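You operate a simulated robot arm through the tools that you are given. There is no shell and no other tool. Be economical: measure what you need, move in short steps, check, and stop when the job is done.

Carry out the task below with a simulated robot arm. There is one attempt and no reset: what you move stays moved.

TASK
Take the angle bracket in blue and leave it on the thin square plate on the top of the low dark cabinet.

Only the result counts: the job must be done as asked and must still hold three seconds after the hand-in. Knocking over, shifting, dropping, spilling or breaking anything else fails it.

THE ROBOT
A 7-joint arm with a two-finger parallel gripper, fixed in place. Base frame: the origin is at the foot of the arm, x ahead of it, y to its left, z up; the work surface is at about z = 0.86. Lengths are in m, angles in rad, forces in N, time in s.
With the tool pointing down near the work surface it reaches from about 0.24 to 0.68 m from the base axis. Its first joint turns from -1.152 to 1.152 rad. Payload 2.4 kg.
Tool frame: the origin (TCP) lies between the finger pads and is the grasp point; the fingertips stand 0.03 m ahead of it; z points along the fingers, y is the line along which they close. The gripper opens to 0.094 m. The fingers are 0.028 m wide and 0.01 m thick; the gripper's body (0.05 by 0.096 m) begins 0.055 m behind the TCP.
Orientation is that of the tool frame in the base frame, as a unit quaternion [w, x, y, z]. With the fingers straight down and closing along the base's y, the tool's x points along the base's -x, its y along +y and its z along -z.

THE INTERFACE
- The arm moves only by the tool apply_moves. Its argument "motion" is a list of rows, each a list of 7 numbers: the finger opening in m, from 0 to 0.094, then the shift along the tool's x, y, z in m, then the turn, a rotation vector about the tool's x, y, z in rad. In form: [[hand, dx, dy, dz, rx, ry, rz], ...]. A call has 1 to 8 rows; each row is the pose to reach, as a shift and turn from the pose commanded when the call began, along the tool's axes at that moment. Rows are played at 5 a second. More than 0.05 m and 0.15 rad between two rows, or a gripper value outside its range, and nothing of the call is played. A pose out of reach is approached as far as the arm can. The call stops where the force on the tool passes 40 N (or 10 N more than at its start, if that is more) or the arm is blocked; 0.2 s more then pass. Each finger travels about 0.153 m/s and halts on what it meets, pressing with about 41 N; the grip force reading is that of the motor and also rises with nothing between the fingers. The clock runs only during rows and for 0.2 s after the last one: add rows that repeat a pose to give the fingers time. It gives the time, the measured TCP pose, the force on the tool (base axes), the opening and the grip force at its end, in the units of the frame above (readings bear some noise), and new pictures: "show" is both (left out), scene, wrist or none.
- Cameras (640 x 400 px; columns grow to the right, rows downward): "scene" is fixed at [0.0344, 0.4781, 1.4651]; the picture's right is [-0.75, -0.66, 0.00], its down [-0.32, 0.36, -0.87] and it looks along [0.58, -0.65, -0.48] (base axes); focal length 311 px, centre (320, 200). "wrist" rides on the gripper at [-0.037, 0, -0.058] in the tool frame; the picture's right is [0.00, -1.00, 0.00], its down [0.97, 0.00, -0.24] and it looks along [0.24, 0.00, 0.97] (tool axes); focal length 218 px, centre (320, 200). There is no depth. A picture from a camera that has moved, and an enlarged one, comes with that camera's place and axes in the base frame and with its lens. The place of the scene camera against the robot may be out by one fixed shift of up to 0.018 m in any direction.
- close_up(camera, box): a new picture of the part [left, top, right, bottom] of that camera's present view, enlarged. The clock stands still meanwhile.
- hand_in(): hands the job in; it is judged then, once.

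Work in short steps. Places have to be worked out from the pictures, the camera data and where the tool is seen: move nearer, look again, correct. Check each grasp and each placing, and mend what went wrong. You have 90 turns and 170 pictures in all, those below and enlarged ones among them. Open the gripper and draw the arm clear of the work before you hand the job in, unless the task says otherwise; then end with one line.

The tools are called after "Call:" by a JSON object that holds its "name" and its "arguments". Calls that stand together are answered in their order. apply_moves: Moves the arm, as the interface text tells. Its arguments: {"type":"object","properties":{"motion":{"type":"array"},"show":{"type":"string","enum":["both","scene","wrist","none"]}},"required":["motion"]} The other tools are called the same way: close_up (camera, box) takes an enlarged picture of a part of a camera's view; hand_in () hands the job in.

At the start:

```text
clock: 0.0
position: [0.2934, -0.1535, 1.1654]
tool_rot: [0.0, 0.0, 1.0, 0.0]
wrist_force: [-0.2, 0.0, -0.2]
gripper_width: 0.0942
finger_force: 0.1
```

scene: 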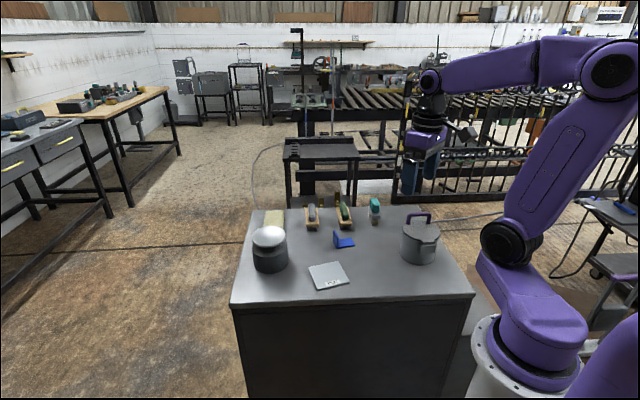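
wrist: 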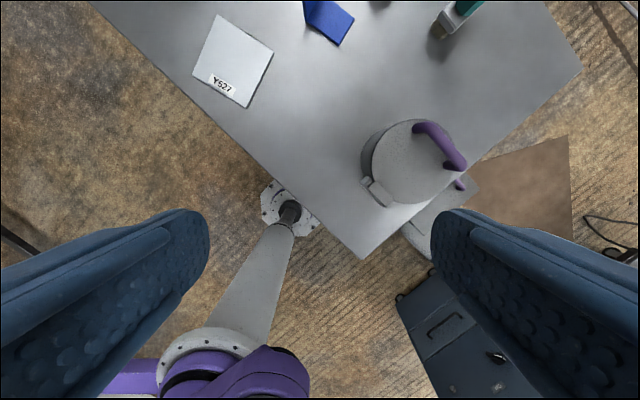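

The bracket looks to be near (0.50, -0.165) and the plate near (0.454, -0.024). I'll enlarge both views for detail.

Call:
{"name": "close_up", "arguments": {"camera": "scene", "box": [230, 180, 470, 330]}}

Call:
{"name": "close_up", "arguments": {"camera": "wrist", "box": [180, 0, 420, 150]}}

```text
2.67 times, centred on (350, 255) of scene
camera zoom: at [0.0344, 0.4781, 1.4651], right [-0.75, -0.66, 0.0], down [-0.32, 0.36, -0.87], along [0.58, -0.65, -0.48], focal length 830 px, centre (240, 53)
```

zoom: 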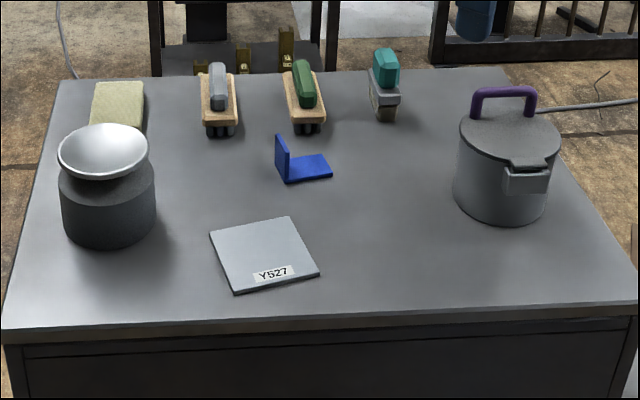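

```text
2.67 times, centred on (300, 75) of wrist
camera zoom: at [0.3322, -0.1525, 1.2218], right [0.0, -1.0, 0.0], down [-0.97, 0.0, 0.24], along [-0.24, 0.0, -0.97], focal length 582 px, centre (373, 533)
```

zoom: 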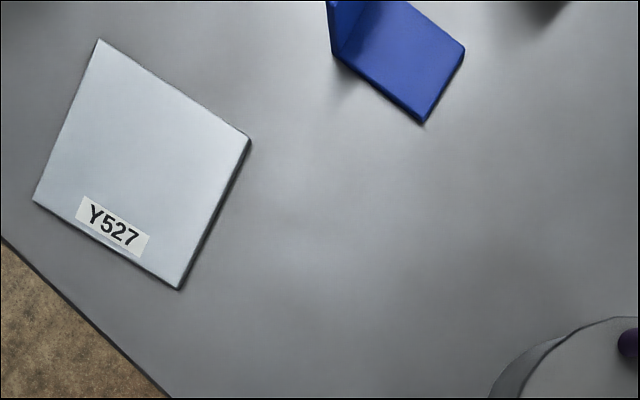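

The bracket has a flat blue leg with an upright leg on its far-left side. I'll move forward above it, staying high, to see it whole.

Call:
{"name": "apply_moves", "arguments": {"motion": [[0.094, -0.042, 0, 0.01, 0, 0, 0], [0.094, -0.084, 0, 0.02, 0, 0, 0], [0.094, -0.126, 0, 0.035, 0, 0, 0], [0.094, -0.17, 0, 0.05, 0, 0, 0], [0.094, -0.17, 0, 0.05, 0, 0, 0]], "show": "wrist"}}

```text
clock: 1.2
position: [0.4667, -0.1536, 1.1114]
tool_rot: [0.0, 0.0, 1.0, 0.0]
wrist_force: [-0.3, -0.2, 0.3]
gripper_width: 0.0939
finger_force: 0.0
camera wrist: at [0.5034, -0.1533, 1.1686], right [0.0, -1.0, 0.0], down [-0.97, 0.0, 0.24], along [-0.24, 0.0, -0.97], focal length 218 px, centre (320, 200)
```

wrist: 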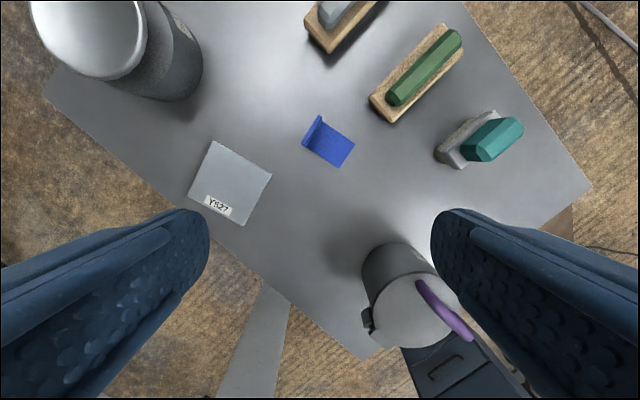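

Call:
{"name": "close_up", "arguments": {"camera": "wrist", "box": [180, 90, 380, 240]}}

```text
2.67 times, centred on (280, 165) of wrist
camera zoom: at [0.5034, -0.1533, 1.1686], right [0.0, -1.0, 0.0], down [-0.97, 0.0, 0.24], along [-0.24, 0.0, -0.97], focal length 582 px, centre (427, 293)
```

zoom: 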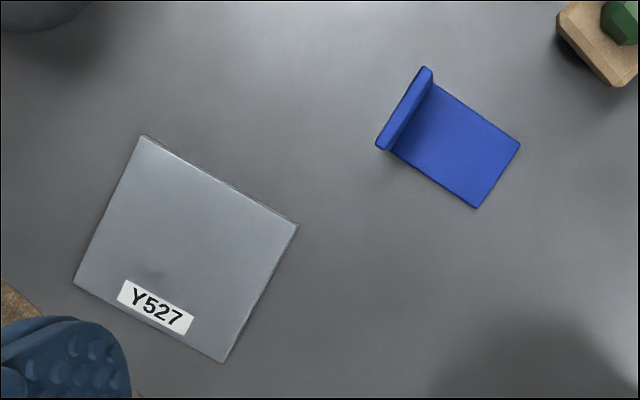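

Using the bracket's corners, I put its upright leg at about (0.5195, -0.1435), with its normal 57° from x. The leg is roughly 40 mm tall. The plate centre is at about (0.449, -0.025). I'll turn 0.58 rad and go down part way over the upright.

Call:
{"name": "apply_moves", "arguments": {"motion": [[0.094, -0.0135, 0.0025, 0.025, 0, 0, 0.145], [0.094, -0.027, 0.005, 0.05, 0, 0, 0.29], [0.094, -0.04, 0.0075, 0.075, 0, 0, 0.435], [0.06, -0.054, 0.01, 0.1, 0, 0, 0.58], [0.06, -0.054, 0.01, 0.1, 0, 0, 0.58]]}}

```text
clock: 2.4
position: [0.5197, -0.142, 1.0133]
tool_rot: [0.0, 0.287, 0.958, 0.0]
wrist_force: [-0.2, 0.8, 0.1]
gripper_width: 0.0599
finger_force: 0.0
camera wrist: at [0.5506, -0.1621, 1.0691], right [-0.55, -0.84, 0.0], down [-0.81, 0.53, 0.24], along [-0.2, 0.13, -0.97], focal length 218 px, centre (320, 200)
```

scene: 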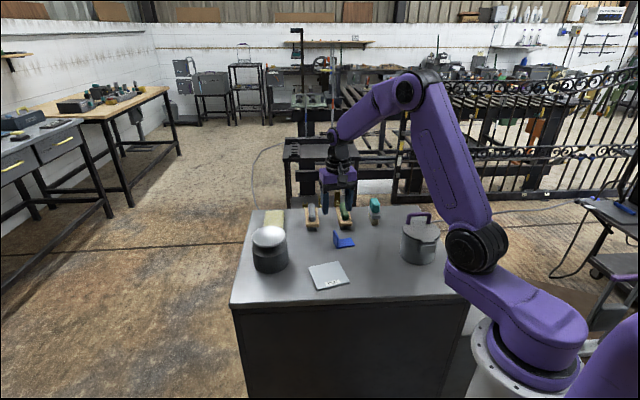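
wrist: 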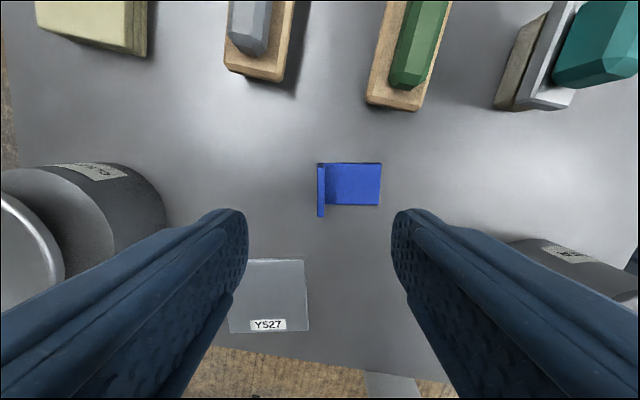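

The alignment looks good: the upright sits at column 320. I'll zoom in for the upright's height and its fore-aft position.

Call:
{"name": "close_up", "arguments": {"camera": "wrist", "box": [290, 145, 400, 225]}}

Call:
{"name": "close_up", "arguments": {"camera": "scene", "box": [300, 170, 380, 260]}}

```text
5.00 times, centred on (345, 185) of wrist
camera zoom: at [0.5506, -0.1621, 1.0691], right [-0.55, -0.84, 0.0], down [-0.81, 0.53, 0.24], along [-0.2, 0.13, -0.97], focal length 1091 px, centre (195, 275)
```

zoom: 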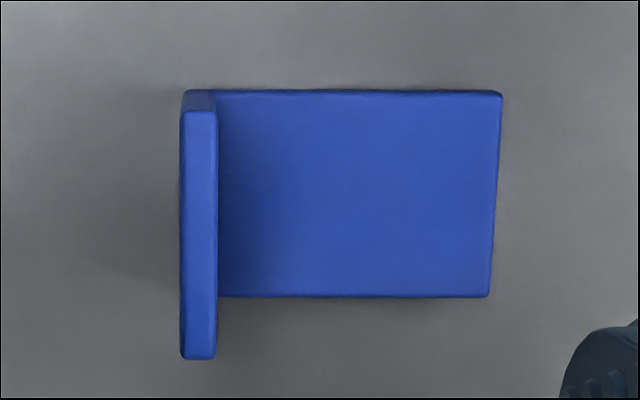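

```text
4.44 times, centred on (340, 215) of scene
camera zoom: at [0.0344, 0.4781, 1.4651], right [-0.75, -0.66, 0.0], down [-0.32, 0.36, -0.87], along [0.58, -0.65, -0.48], focal length 1383 px, centre (231, 133)
```

zoom: 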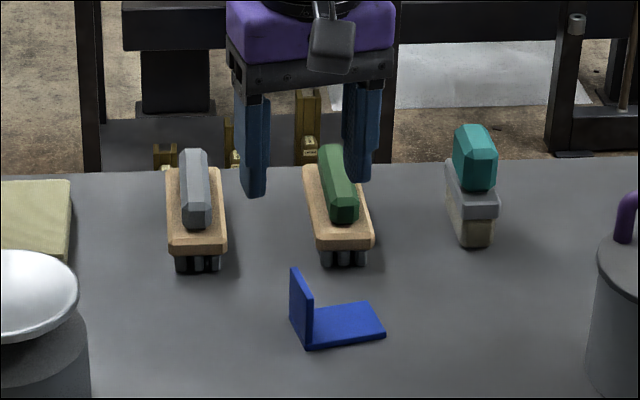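

The upright is centred between the fingers and its top is at about z = 0.904. I'll go straight down 0.107, which leaves the tips about 1 cm above the flat leg.

Call:
{"name": "apply_moves", "arguments": {"motion": [[0.06, -0.001, 0, 0.04, 0, 0, 0], [0.06, -0.002, 0, 0.075, 0, 0, 0], [0.06, -0.002, 0, 0.095, 0, 0, 0], [0.06, -0.002, 0, 0.107, 0, 0, 0], [0.06, -0.002, 0, 0.107, 0, 0, 0]]}}

```text
clock: 3.6
position: [0.5198, -0.1448, 0.906]
tool_rot: [0.001, 0.286, 0.958, 0.0]
wrist_force: [0.3, -0.3, 0.2]
gripper_width: 0.0598
finger_force: 0.1
camera wrist: at [0.5514, -0.1638, 0.9633], right [-0.55, -0.84, 0.0], down [-0.81, 0.53, 0.24], along [-0.2, 0.13, -0.97], focal length 218 px, centre (320, 200)
```

scene: 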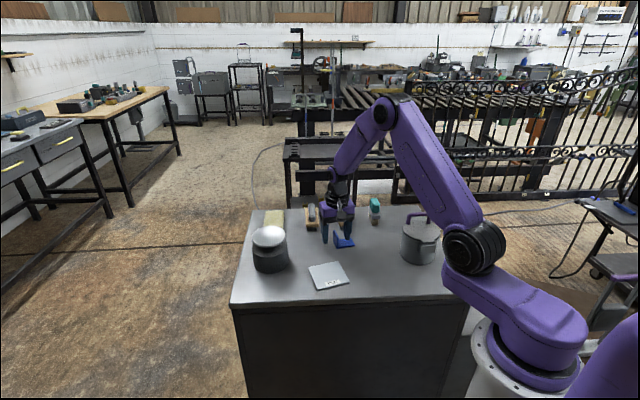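
wrist: 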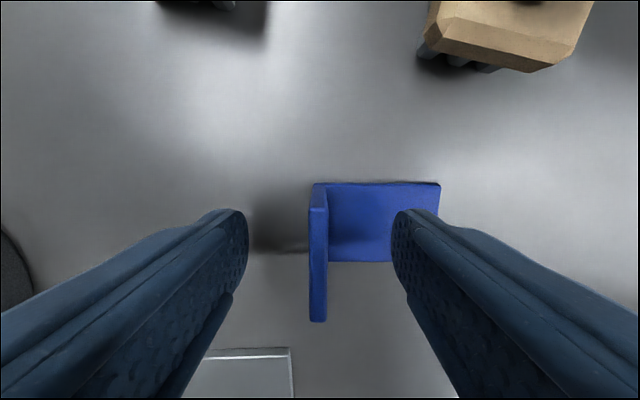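

The fingers straddle the upright evenly, so I'll close.

Call:
{"name": "apply_moves", "arguments": {"motion": [[0.03, 0, 0, 0.003, 0, 0, 0], [0.0, 0, 0, 0.003, 0, 0, 0], [0.0, 0, 0, 0.003, 0, 0, 0], [0.0, 0, 0, 0.003, 0, 0, 0]], "show": "wrist"}}

```text
clock: 4.6
position: [0.5204, -0.1436, 0.905]
tool_rot: [0.0, 0.285, 0.958, -0.001]
wrist_force: [0.4, 0.9, 1.4]
gripper_width: 0.0101
finger_force: 41.1
camera wrist: at [0.5515, -0.1634, 0.9612], right [-0.55, -0.84, 0.0], down [-0.81, 0.53, 0.24], along [-0.2, 0.13, -0.97], focal length 218 px, centre (320, 200)
```

wrist: 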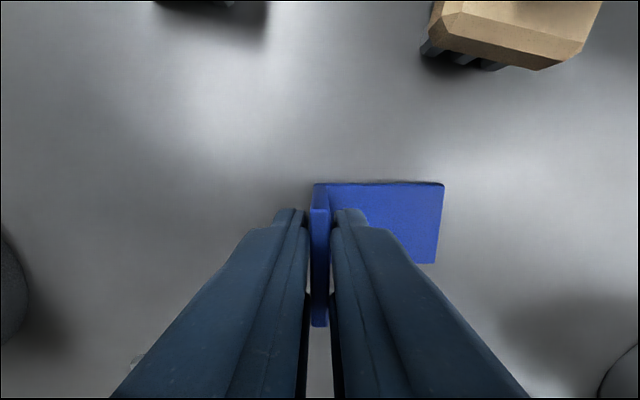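

The fingers stopped at 10 mm with full grip force, so the bracket is held. I'll lift it straight up and check.

Call:
{"name": "apply_moves", "arguments": {"motion": [[0.0, 0, 0, -0.02, 0, 0, 0], [0.0, 0, 0, -0.05, 0, 0, 0], [0.0, 0, 0, -0.08, 0, 0, 0], [0.0, 0, 0, -0.08, 0, 0, 0]]}}

```text
clock: 5.6
position: [0.5197, -0.1447, 0.987]
tool_rot: [0.0, 0.286, 0.958, 0.0]
wrist_force: [0.6, 0.3, -1.9]
gripper_width: 0.01
finger_force: 41.4
camera wrist: at [0.551, -0.1653, 1.0438], right [-0.55, -0.84, 0.0], down [-0.81, 0.53, 0.24], along [-0.2, 0.13, -0.97], focal length 218 px, centre (320, 200)
```

scene: 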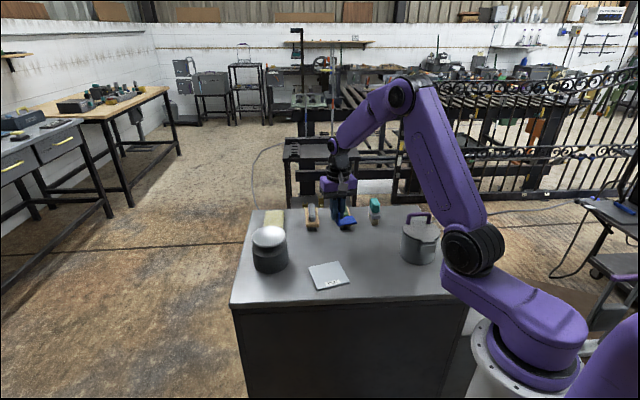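
wrist: 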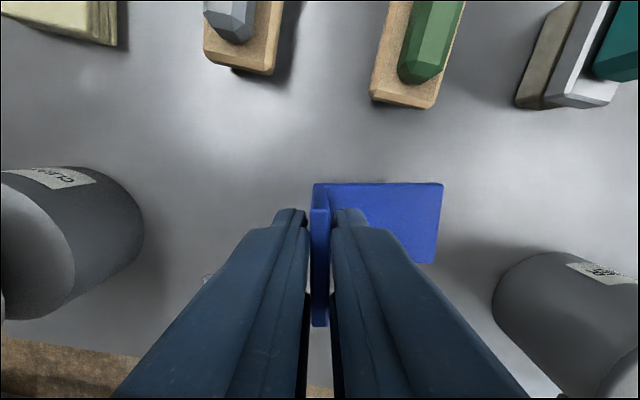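

The bracket is firmly held and level. Next I'll shift it by about (-0.055, +0.1415) in base axes so it sits over the plate centre, still high.

Call:
{"name": "apply_moves", "arguments": {"motion": [[0.0, 0.02, 0.0145, 0, 0, 0, 0], [0.0, 0.045, 0.032, 0, 0, 0, 0], [0.0, 0.07, 0.05, 0, 0, 0, 0], [0.0, 0.095, 0.068, 0, 0, 0, 0], [0.0, 0.1137, 0.081, 0, 0, 0, 0], [0.0, 0.1237, 0.0882, 0, 0, 0, 0], [0.0, 0.1237, 0.0882, 0, 0, 0, 0]]}}

```text
clock: 7.2
position: [0.4659, -0.0026, 0.9855]
tool_rot: [0.001, 0.285, 0.958, 0.0]
wrist_force: [-0.4, -0.3, -1.6]
gripper_width: 0.0103
finger_force: 41.4
camera wrist: at [0.4974, -0.0217, 1.0415], right [-0.55, -0.84, 0.0], down [-0.81, 0.53, 0.24], along [-0.2, 0.13, -0.97], focal length 218 px, centre (320, 200)
```

scene: 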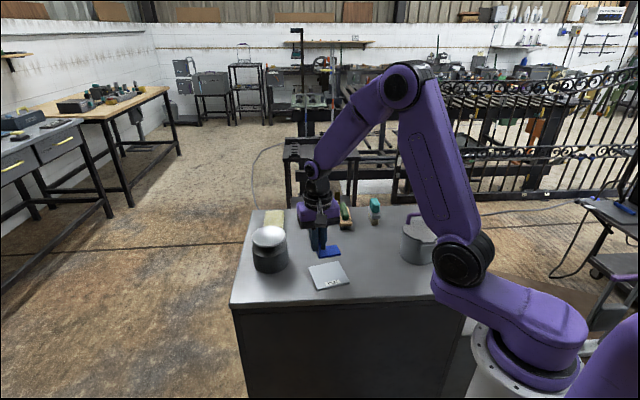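
wrist: 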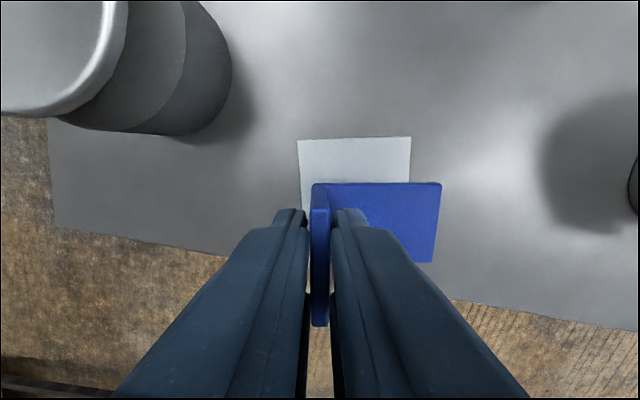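

The plate spans y from +0.017 to -0.071 in the tool frame and the bracket's centre is at about -0.026, so they're lined up to within a few mm. I'll lower most of the way.

Call:
{"name": "apply_moves", "arguments": {"motion": [[0.0, 0.003, 0, 0.025, 0, 0, 0], [0.0, 0.003, 0, 0.045, 0, 0, 0], [0.0, 0.003, 0, 0.06, 0, 0, 0], [0.0, 0.003, 0, 0.067, 0, 0, 0], [0.0, 0.003, 0, 0.067, 0, 0, 0]]}}

Call:
{"name": "close_up", "arguments": {"camera": "scene", "box": [280, 220, 380, 300]}}

```text
clock: 8.4
position: [0.465, -0.0005, 0.9173]
tool_rot: [0.0, 0.286, 0.958, 0.0]
wrist_force: [0.2, -0.1, -1.5]
gripper_width: 0.0098
finger_force: 41.1
camera wrist: at [0.4957, -0.0202, 0.9743], right [-0.55, -0.84, 0.0], down [-0.81, 0.53, 0.24], along [-0.2, 0.13, -0.97], focal length 218 px, centre (320, 200)
```

scene: 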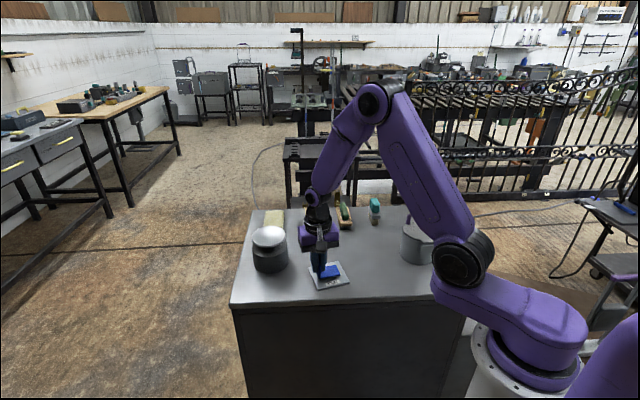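
wrist: 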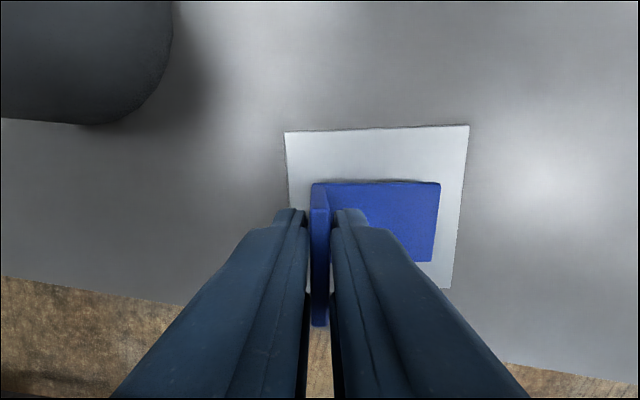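

```text
5.00 times, centred on (330, 260) of scene
camera zoom: at [0.0345, 0.4781, 1.4651], right [-0.75, -0.66, 0.0], down [-0.32, 0.36, -0.87], along [0.58, -0.65, -0.48], focal length 1556 px, centre (270, -100)
```

zoom: 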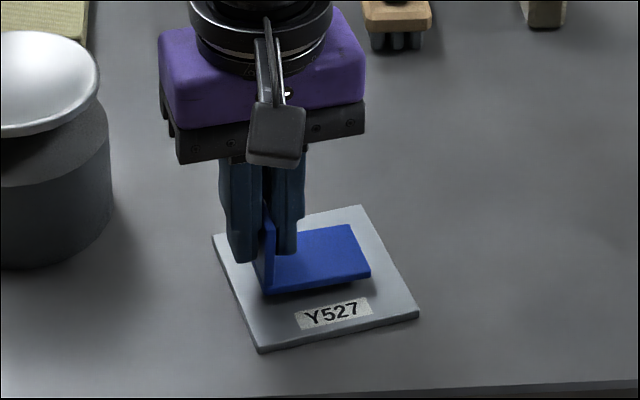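

The bracket is centred over the plate with a few mm to go. I'll lower in very small steps and watch the force.

Call:
{"name": "apply_moves", "arguments": {"motion": [[0.0, 0, 0, 0.002, 0, 0, 0], [0.0, 0, 0, 0.003, 0, 0, 0], [0.0, 0, 0, 0.004, 0, 0, 0], [0.0, 0, 0, 0.005, 0, 0, 0], [0.0, 0, 0, 0.005, 0, 0, 0]], "show": "none"}}

Call:
{"name": "close_up", "arguments": {"camera": "scene", "box": [300, 245, 370, 300]}}

```text
clock: 9.6
position: [0.4626, -0.0008, 0.9125]
tool_rot: [0.0, 0.285, 0.958, 0.0]
wrist_force: [0.3, 0.3, -1.9]
gripper_width: 0.0099
finger_force: 41.1
```

```text
7.27 times, centred on (335, 272) of scene
camera zoom: at [0.0345, 0.4781, 1.4651], right [-0.75, -0.66, 0.0], down [-0.32, 0.36, -0.87], along [0.58, -0.65, -0.48], focal length 2263 px, centre (211, -327)
```

zoom: 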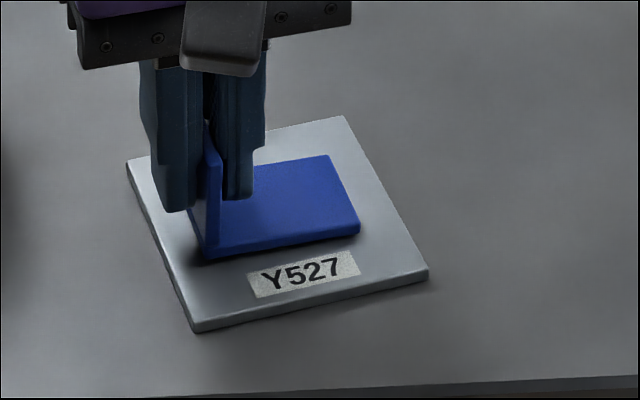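

There's no contact force yet, so I'll keep lowering in 1 mm steps.

Call:
{"name": "apply_moves", "arguments": {"motion": [[0.0, 0, 0, 0.001, 0, 0, 0], [0.0, 0, 0, 0.002, 0, 0, 0], [0.0, 0, 0, 0.002, 0, 0, 0]], "show": "none"}}

```text
clock: 10.4
position: [0.4631, -0.001, 0.9122]
tool_rot: [0.0, 0.286, 0.958, 0.0]
wrist_force: [-0.1, 0.8, -1.6]
gripper_width: 0.0101
finger_force: 41.2
```

Call:
{"name": "apply_moves", "arguments": {"motion": [[0.0, 0, 0, 0.001, 0, 0, 0], [0.0, 0, 0, 0.0015, 0, 0, 0], [0.0, 0, 0, 0.0015, 0, 0, 0]], "show": "none"}}

```text
clock: 11.2
position: [0.4623, -0.0015, 0.9102]
tool_rot: [0.001, 0.286, 0.958, 0.001]
wrist_force: [-5.3, 1.2, 25.3]
gripper_width: 0.01
finger_force: 41.1
```

Contact reads about 25 N, so the bracket is on the plate. I'll ease up slightly to relieve the load, then open.

Call:
{"name": "apply_moves", "arguments": {"motion": [[0.0, 0, 0, -0.0007, 0, 0, 0], [0.0, 0, 0, -0.0007, 0, 0, 0], [0.02, 0, 0, -0.0007, 0, 0, 0], [0.045, 0, 0, -0.0007, 0, 0, 0], [0.045, 0, 0, -0.0007, 0, 0, 0]]}}

```text
clock: 12.4
position: [0.4632, 0.0003, 0.9107]
tool_rot: [-0.001, 0.286, 0.958, 0.0]
wrist_force: [-0.7, -0.2, 0.0]
gripper_width: 0.0454
finger_force: 0.1
camera wrist: at [0.4941, -0.0203, 0.9672], right [-0.55, -0.84, 0.0], down [-0.81, 0.53, 0.24], along [-0.2, 0.13, -0.97], focal length 218 px, centre (320, 200)
```

scene: 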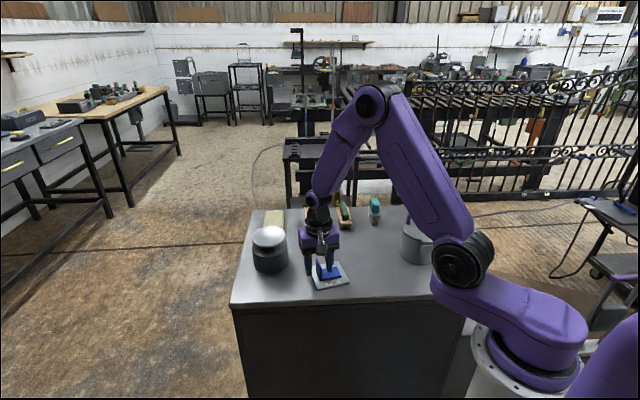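
wrist: 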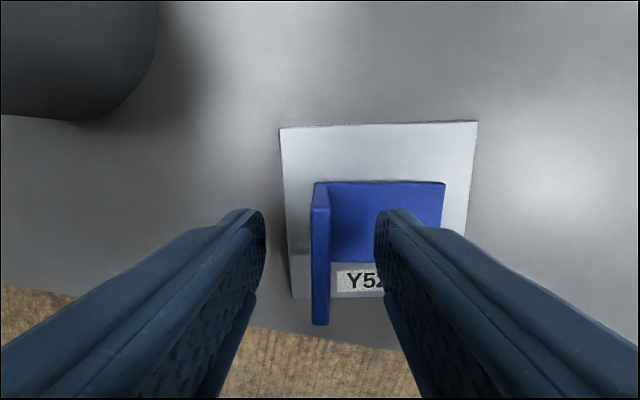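

The bracket is released and standing on the plate. I'll go straight up to get clear and check.

Call:
{"name": "apply_moves", "arguments": {"motion": [[0.045, 0, 0, -0.02, 0, 0, 0], [0.045, 0, 0, -0.06, 0, 0, 0], [0.045, 0, 0, -0.1, 0, 0, 0], [0.045, 0, 0, -0.14, 0, 0, 0], [0.045, 0, 0, -0.18, 0, 0, 0], [0.045, 0, 0, -0.2, 0, 0, 0], [0.045, 0, 0, -0.2, 0, 0, 0]]}}

Call:
{"name": "close_up", "arguments": {"camera": "scene", "box": [230, 190, 470, 320]}}

```text
clock: 14.0
position: [0.4646, 0.0006, 1.1101]
tool_rot: [0.001, 0.286, 0.958, 0.0]
wrist_force: [0.1, 0.7, -0.4]
gripper_width: 0.0448
finger_force: 0.0
camera wrist: at [0.4951, -0.0186, 1.1673], right [-0.55, -0.84, 0.0], down [-0.81, 0.53, 0.24], along [-0.2, 0.13, -0.97], focal length 218 px, centre (320, 200)
```

scene: 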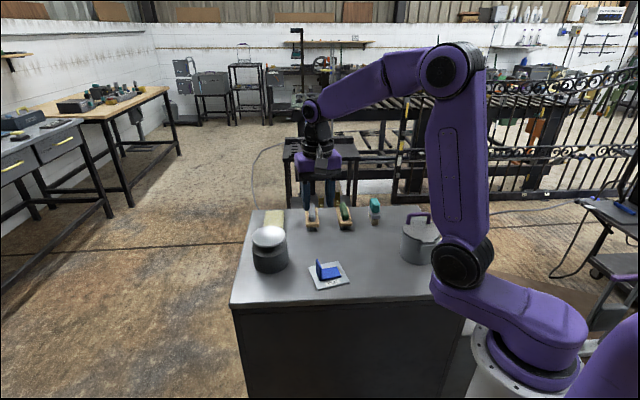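
wrist: 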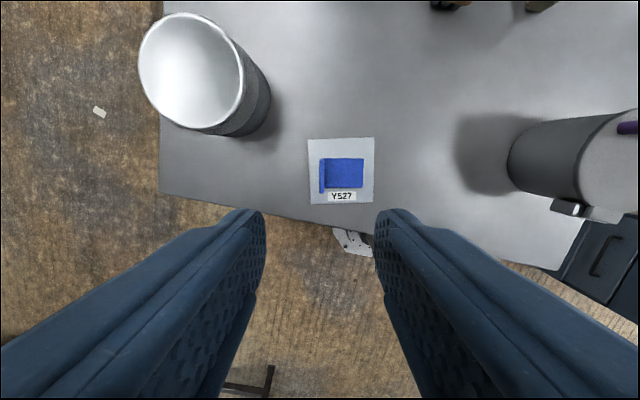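

```text
2.67 times, centred on (350, 255) of scene
camera zoom: at [0.0344, 0.4781, 1.4651], right [-0.75, -0.66, 0.0], down [-0.32, 0.36, -0.87], along [0.58, -0.65, -0.48], focal length 830 px, centre (240, 53)
```

zoom: 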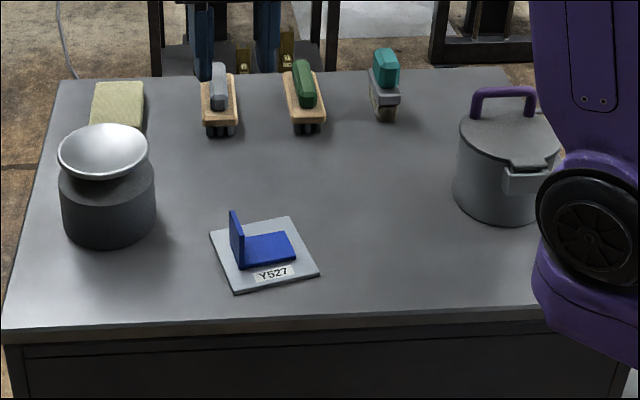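

The bracket rests near the middle of the plate, nothing else has moved and the arm is clear, so I'm handing in.

Call:
{"name": "hand_in", "arguments": {}}

```text
The job is handed in.
```

The blue angle bracket is standing near the middle of the thin square plate on the cabinet, the gripper is open and clear above it, and nothing else was moved.
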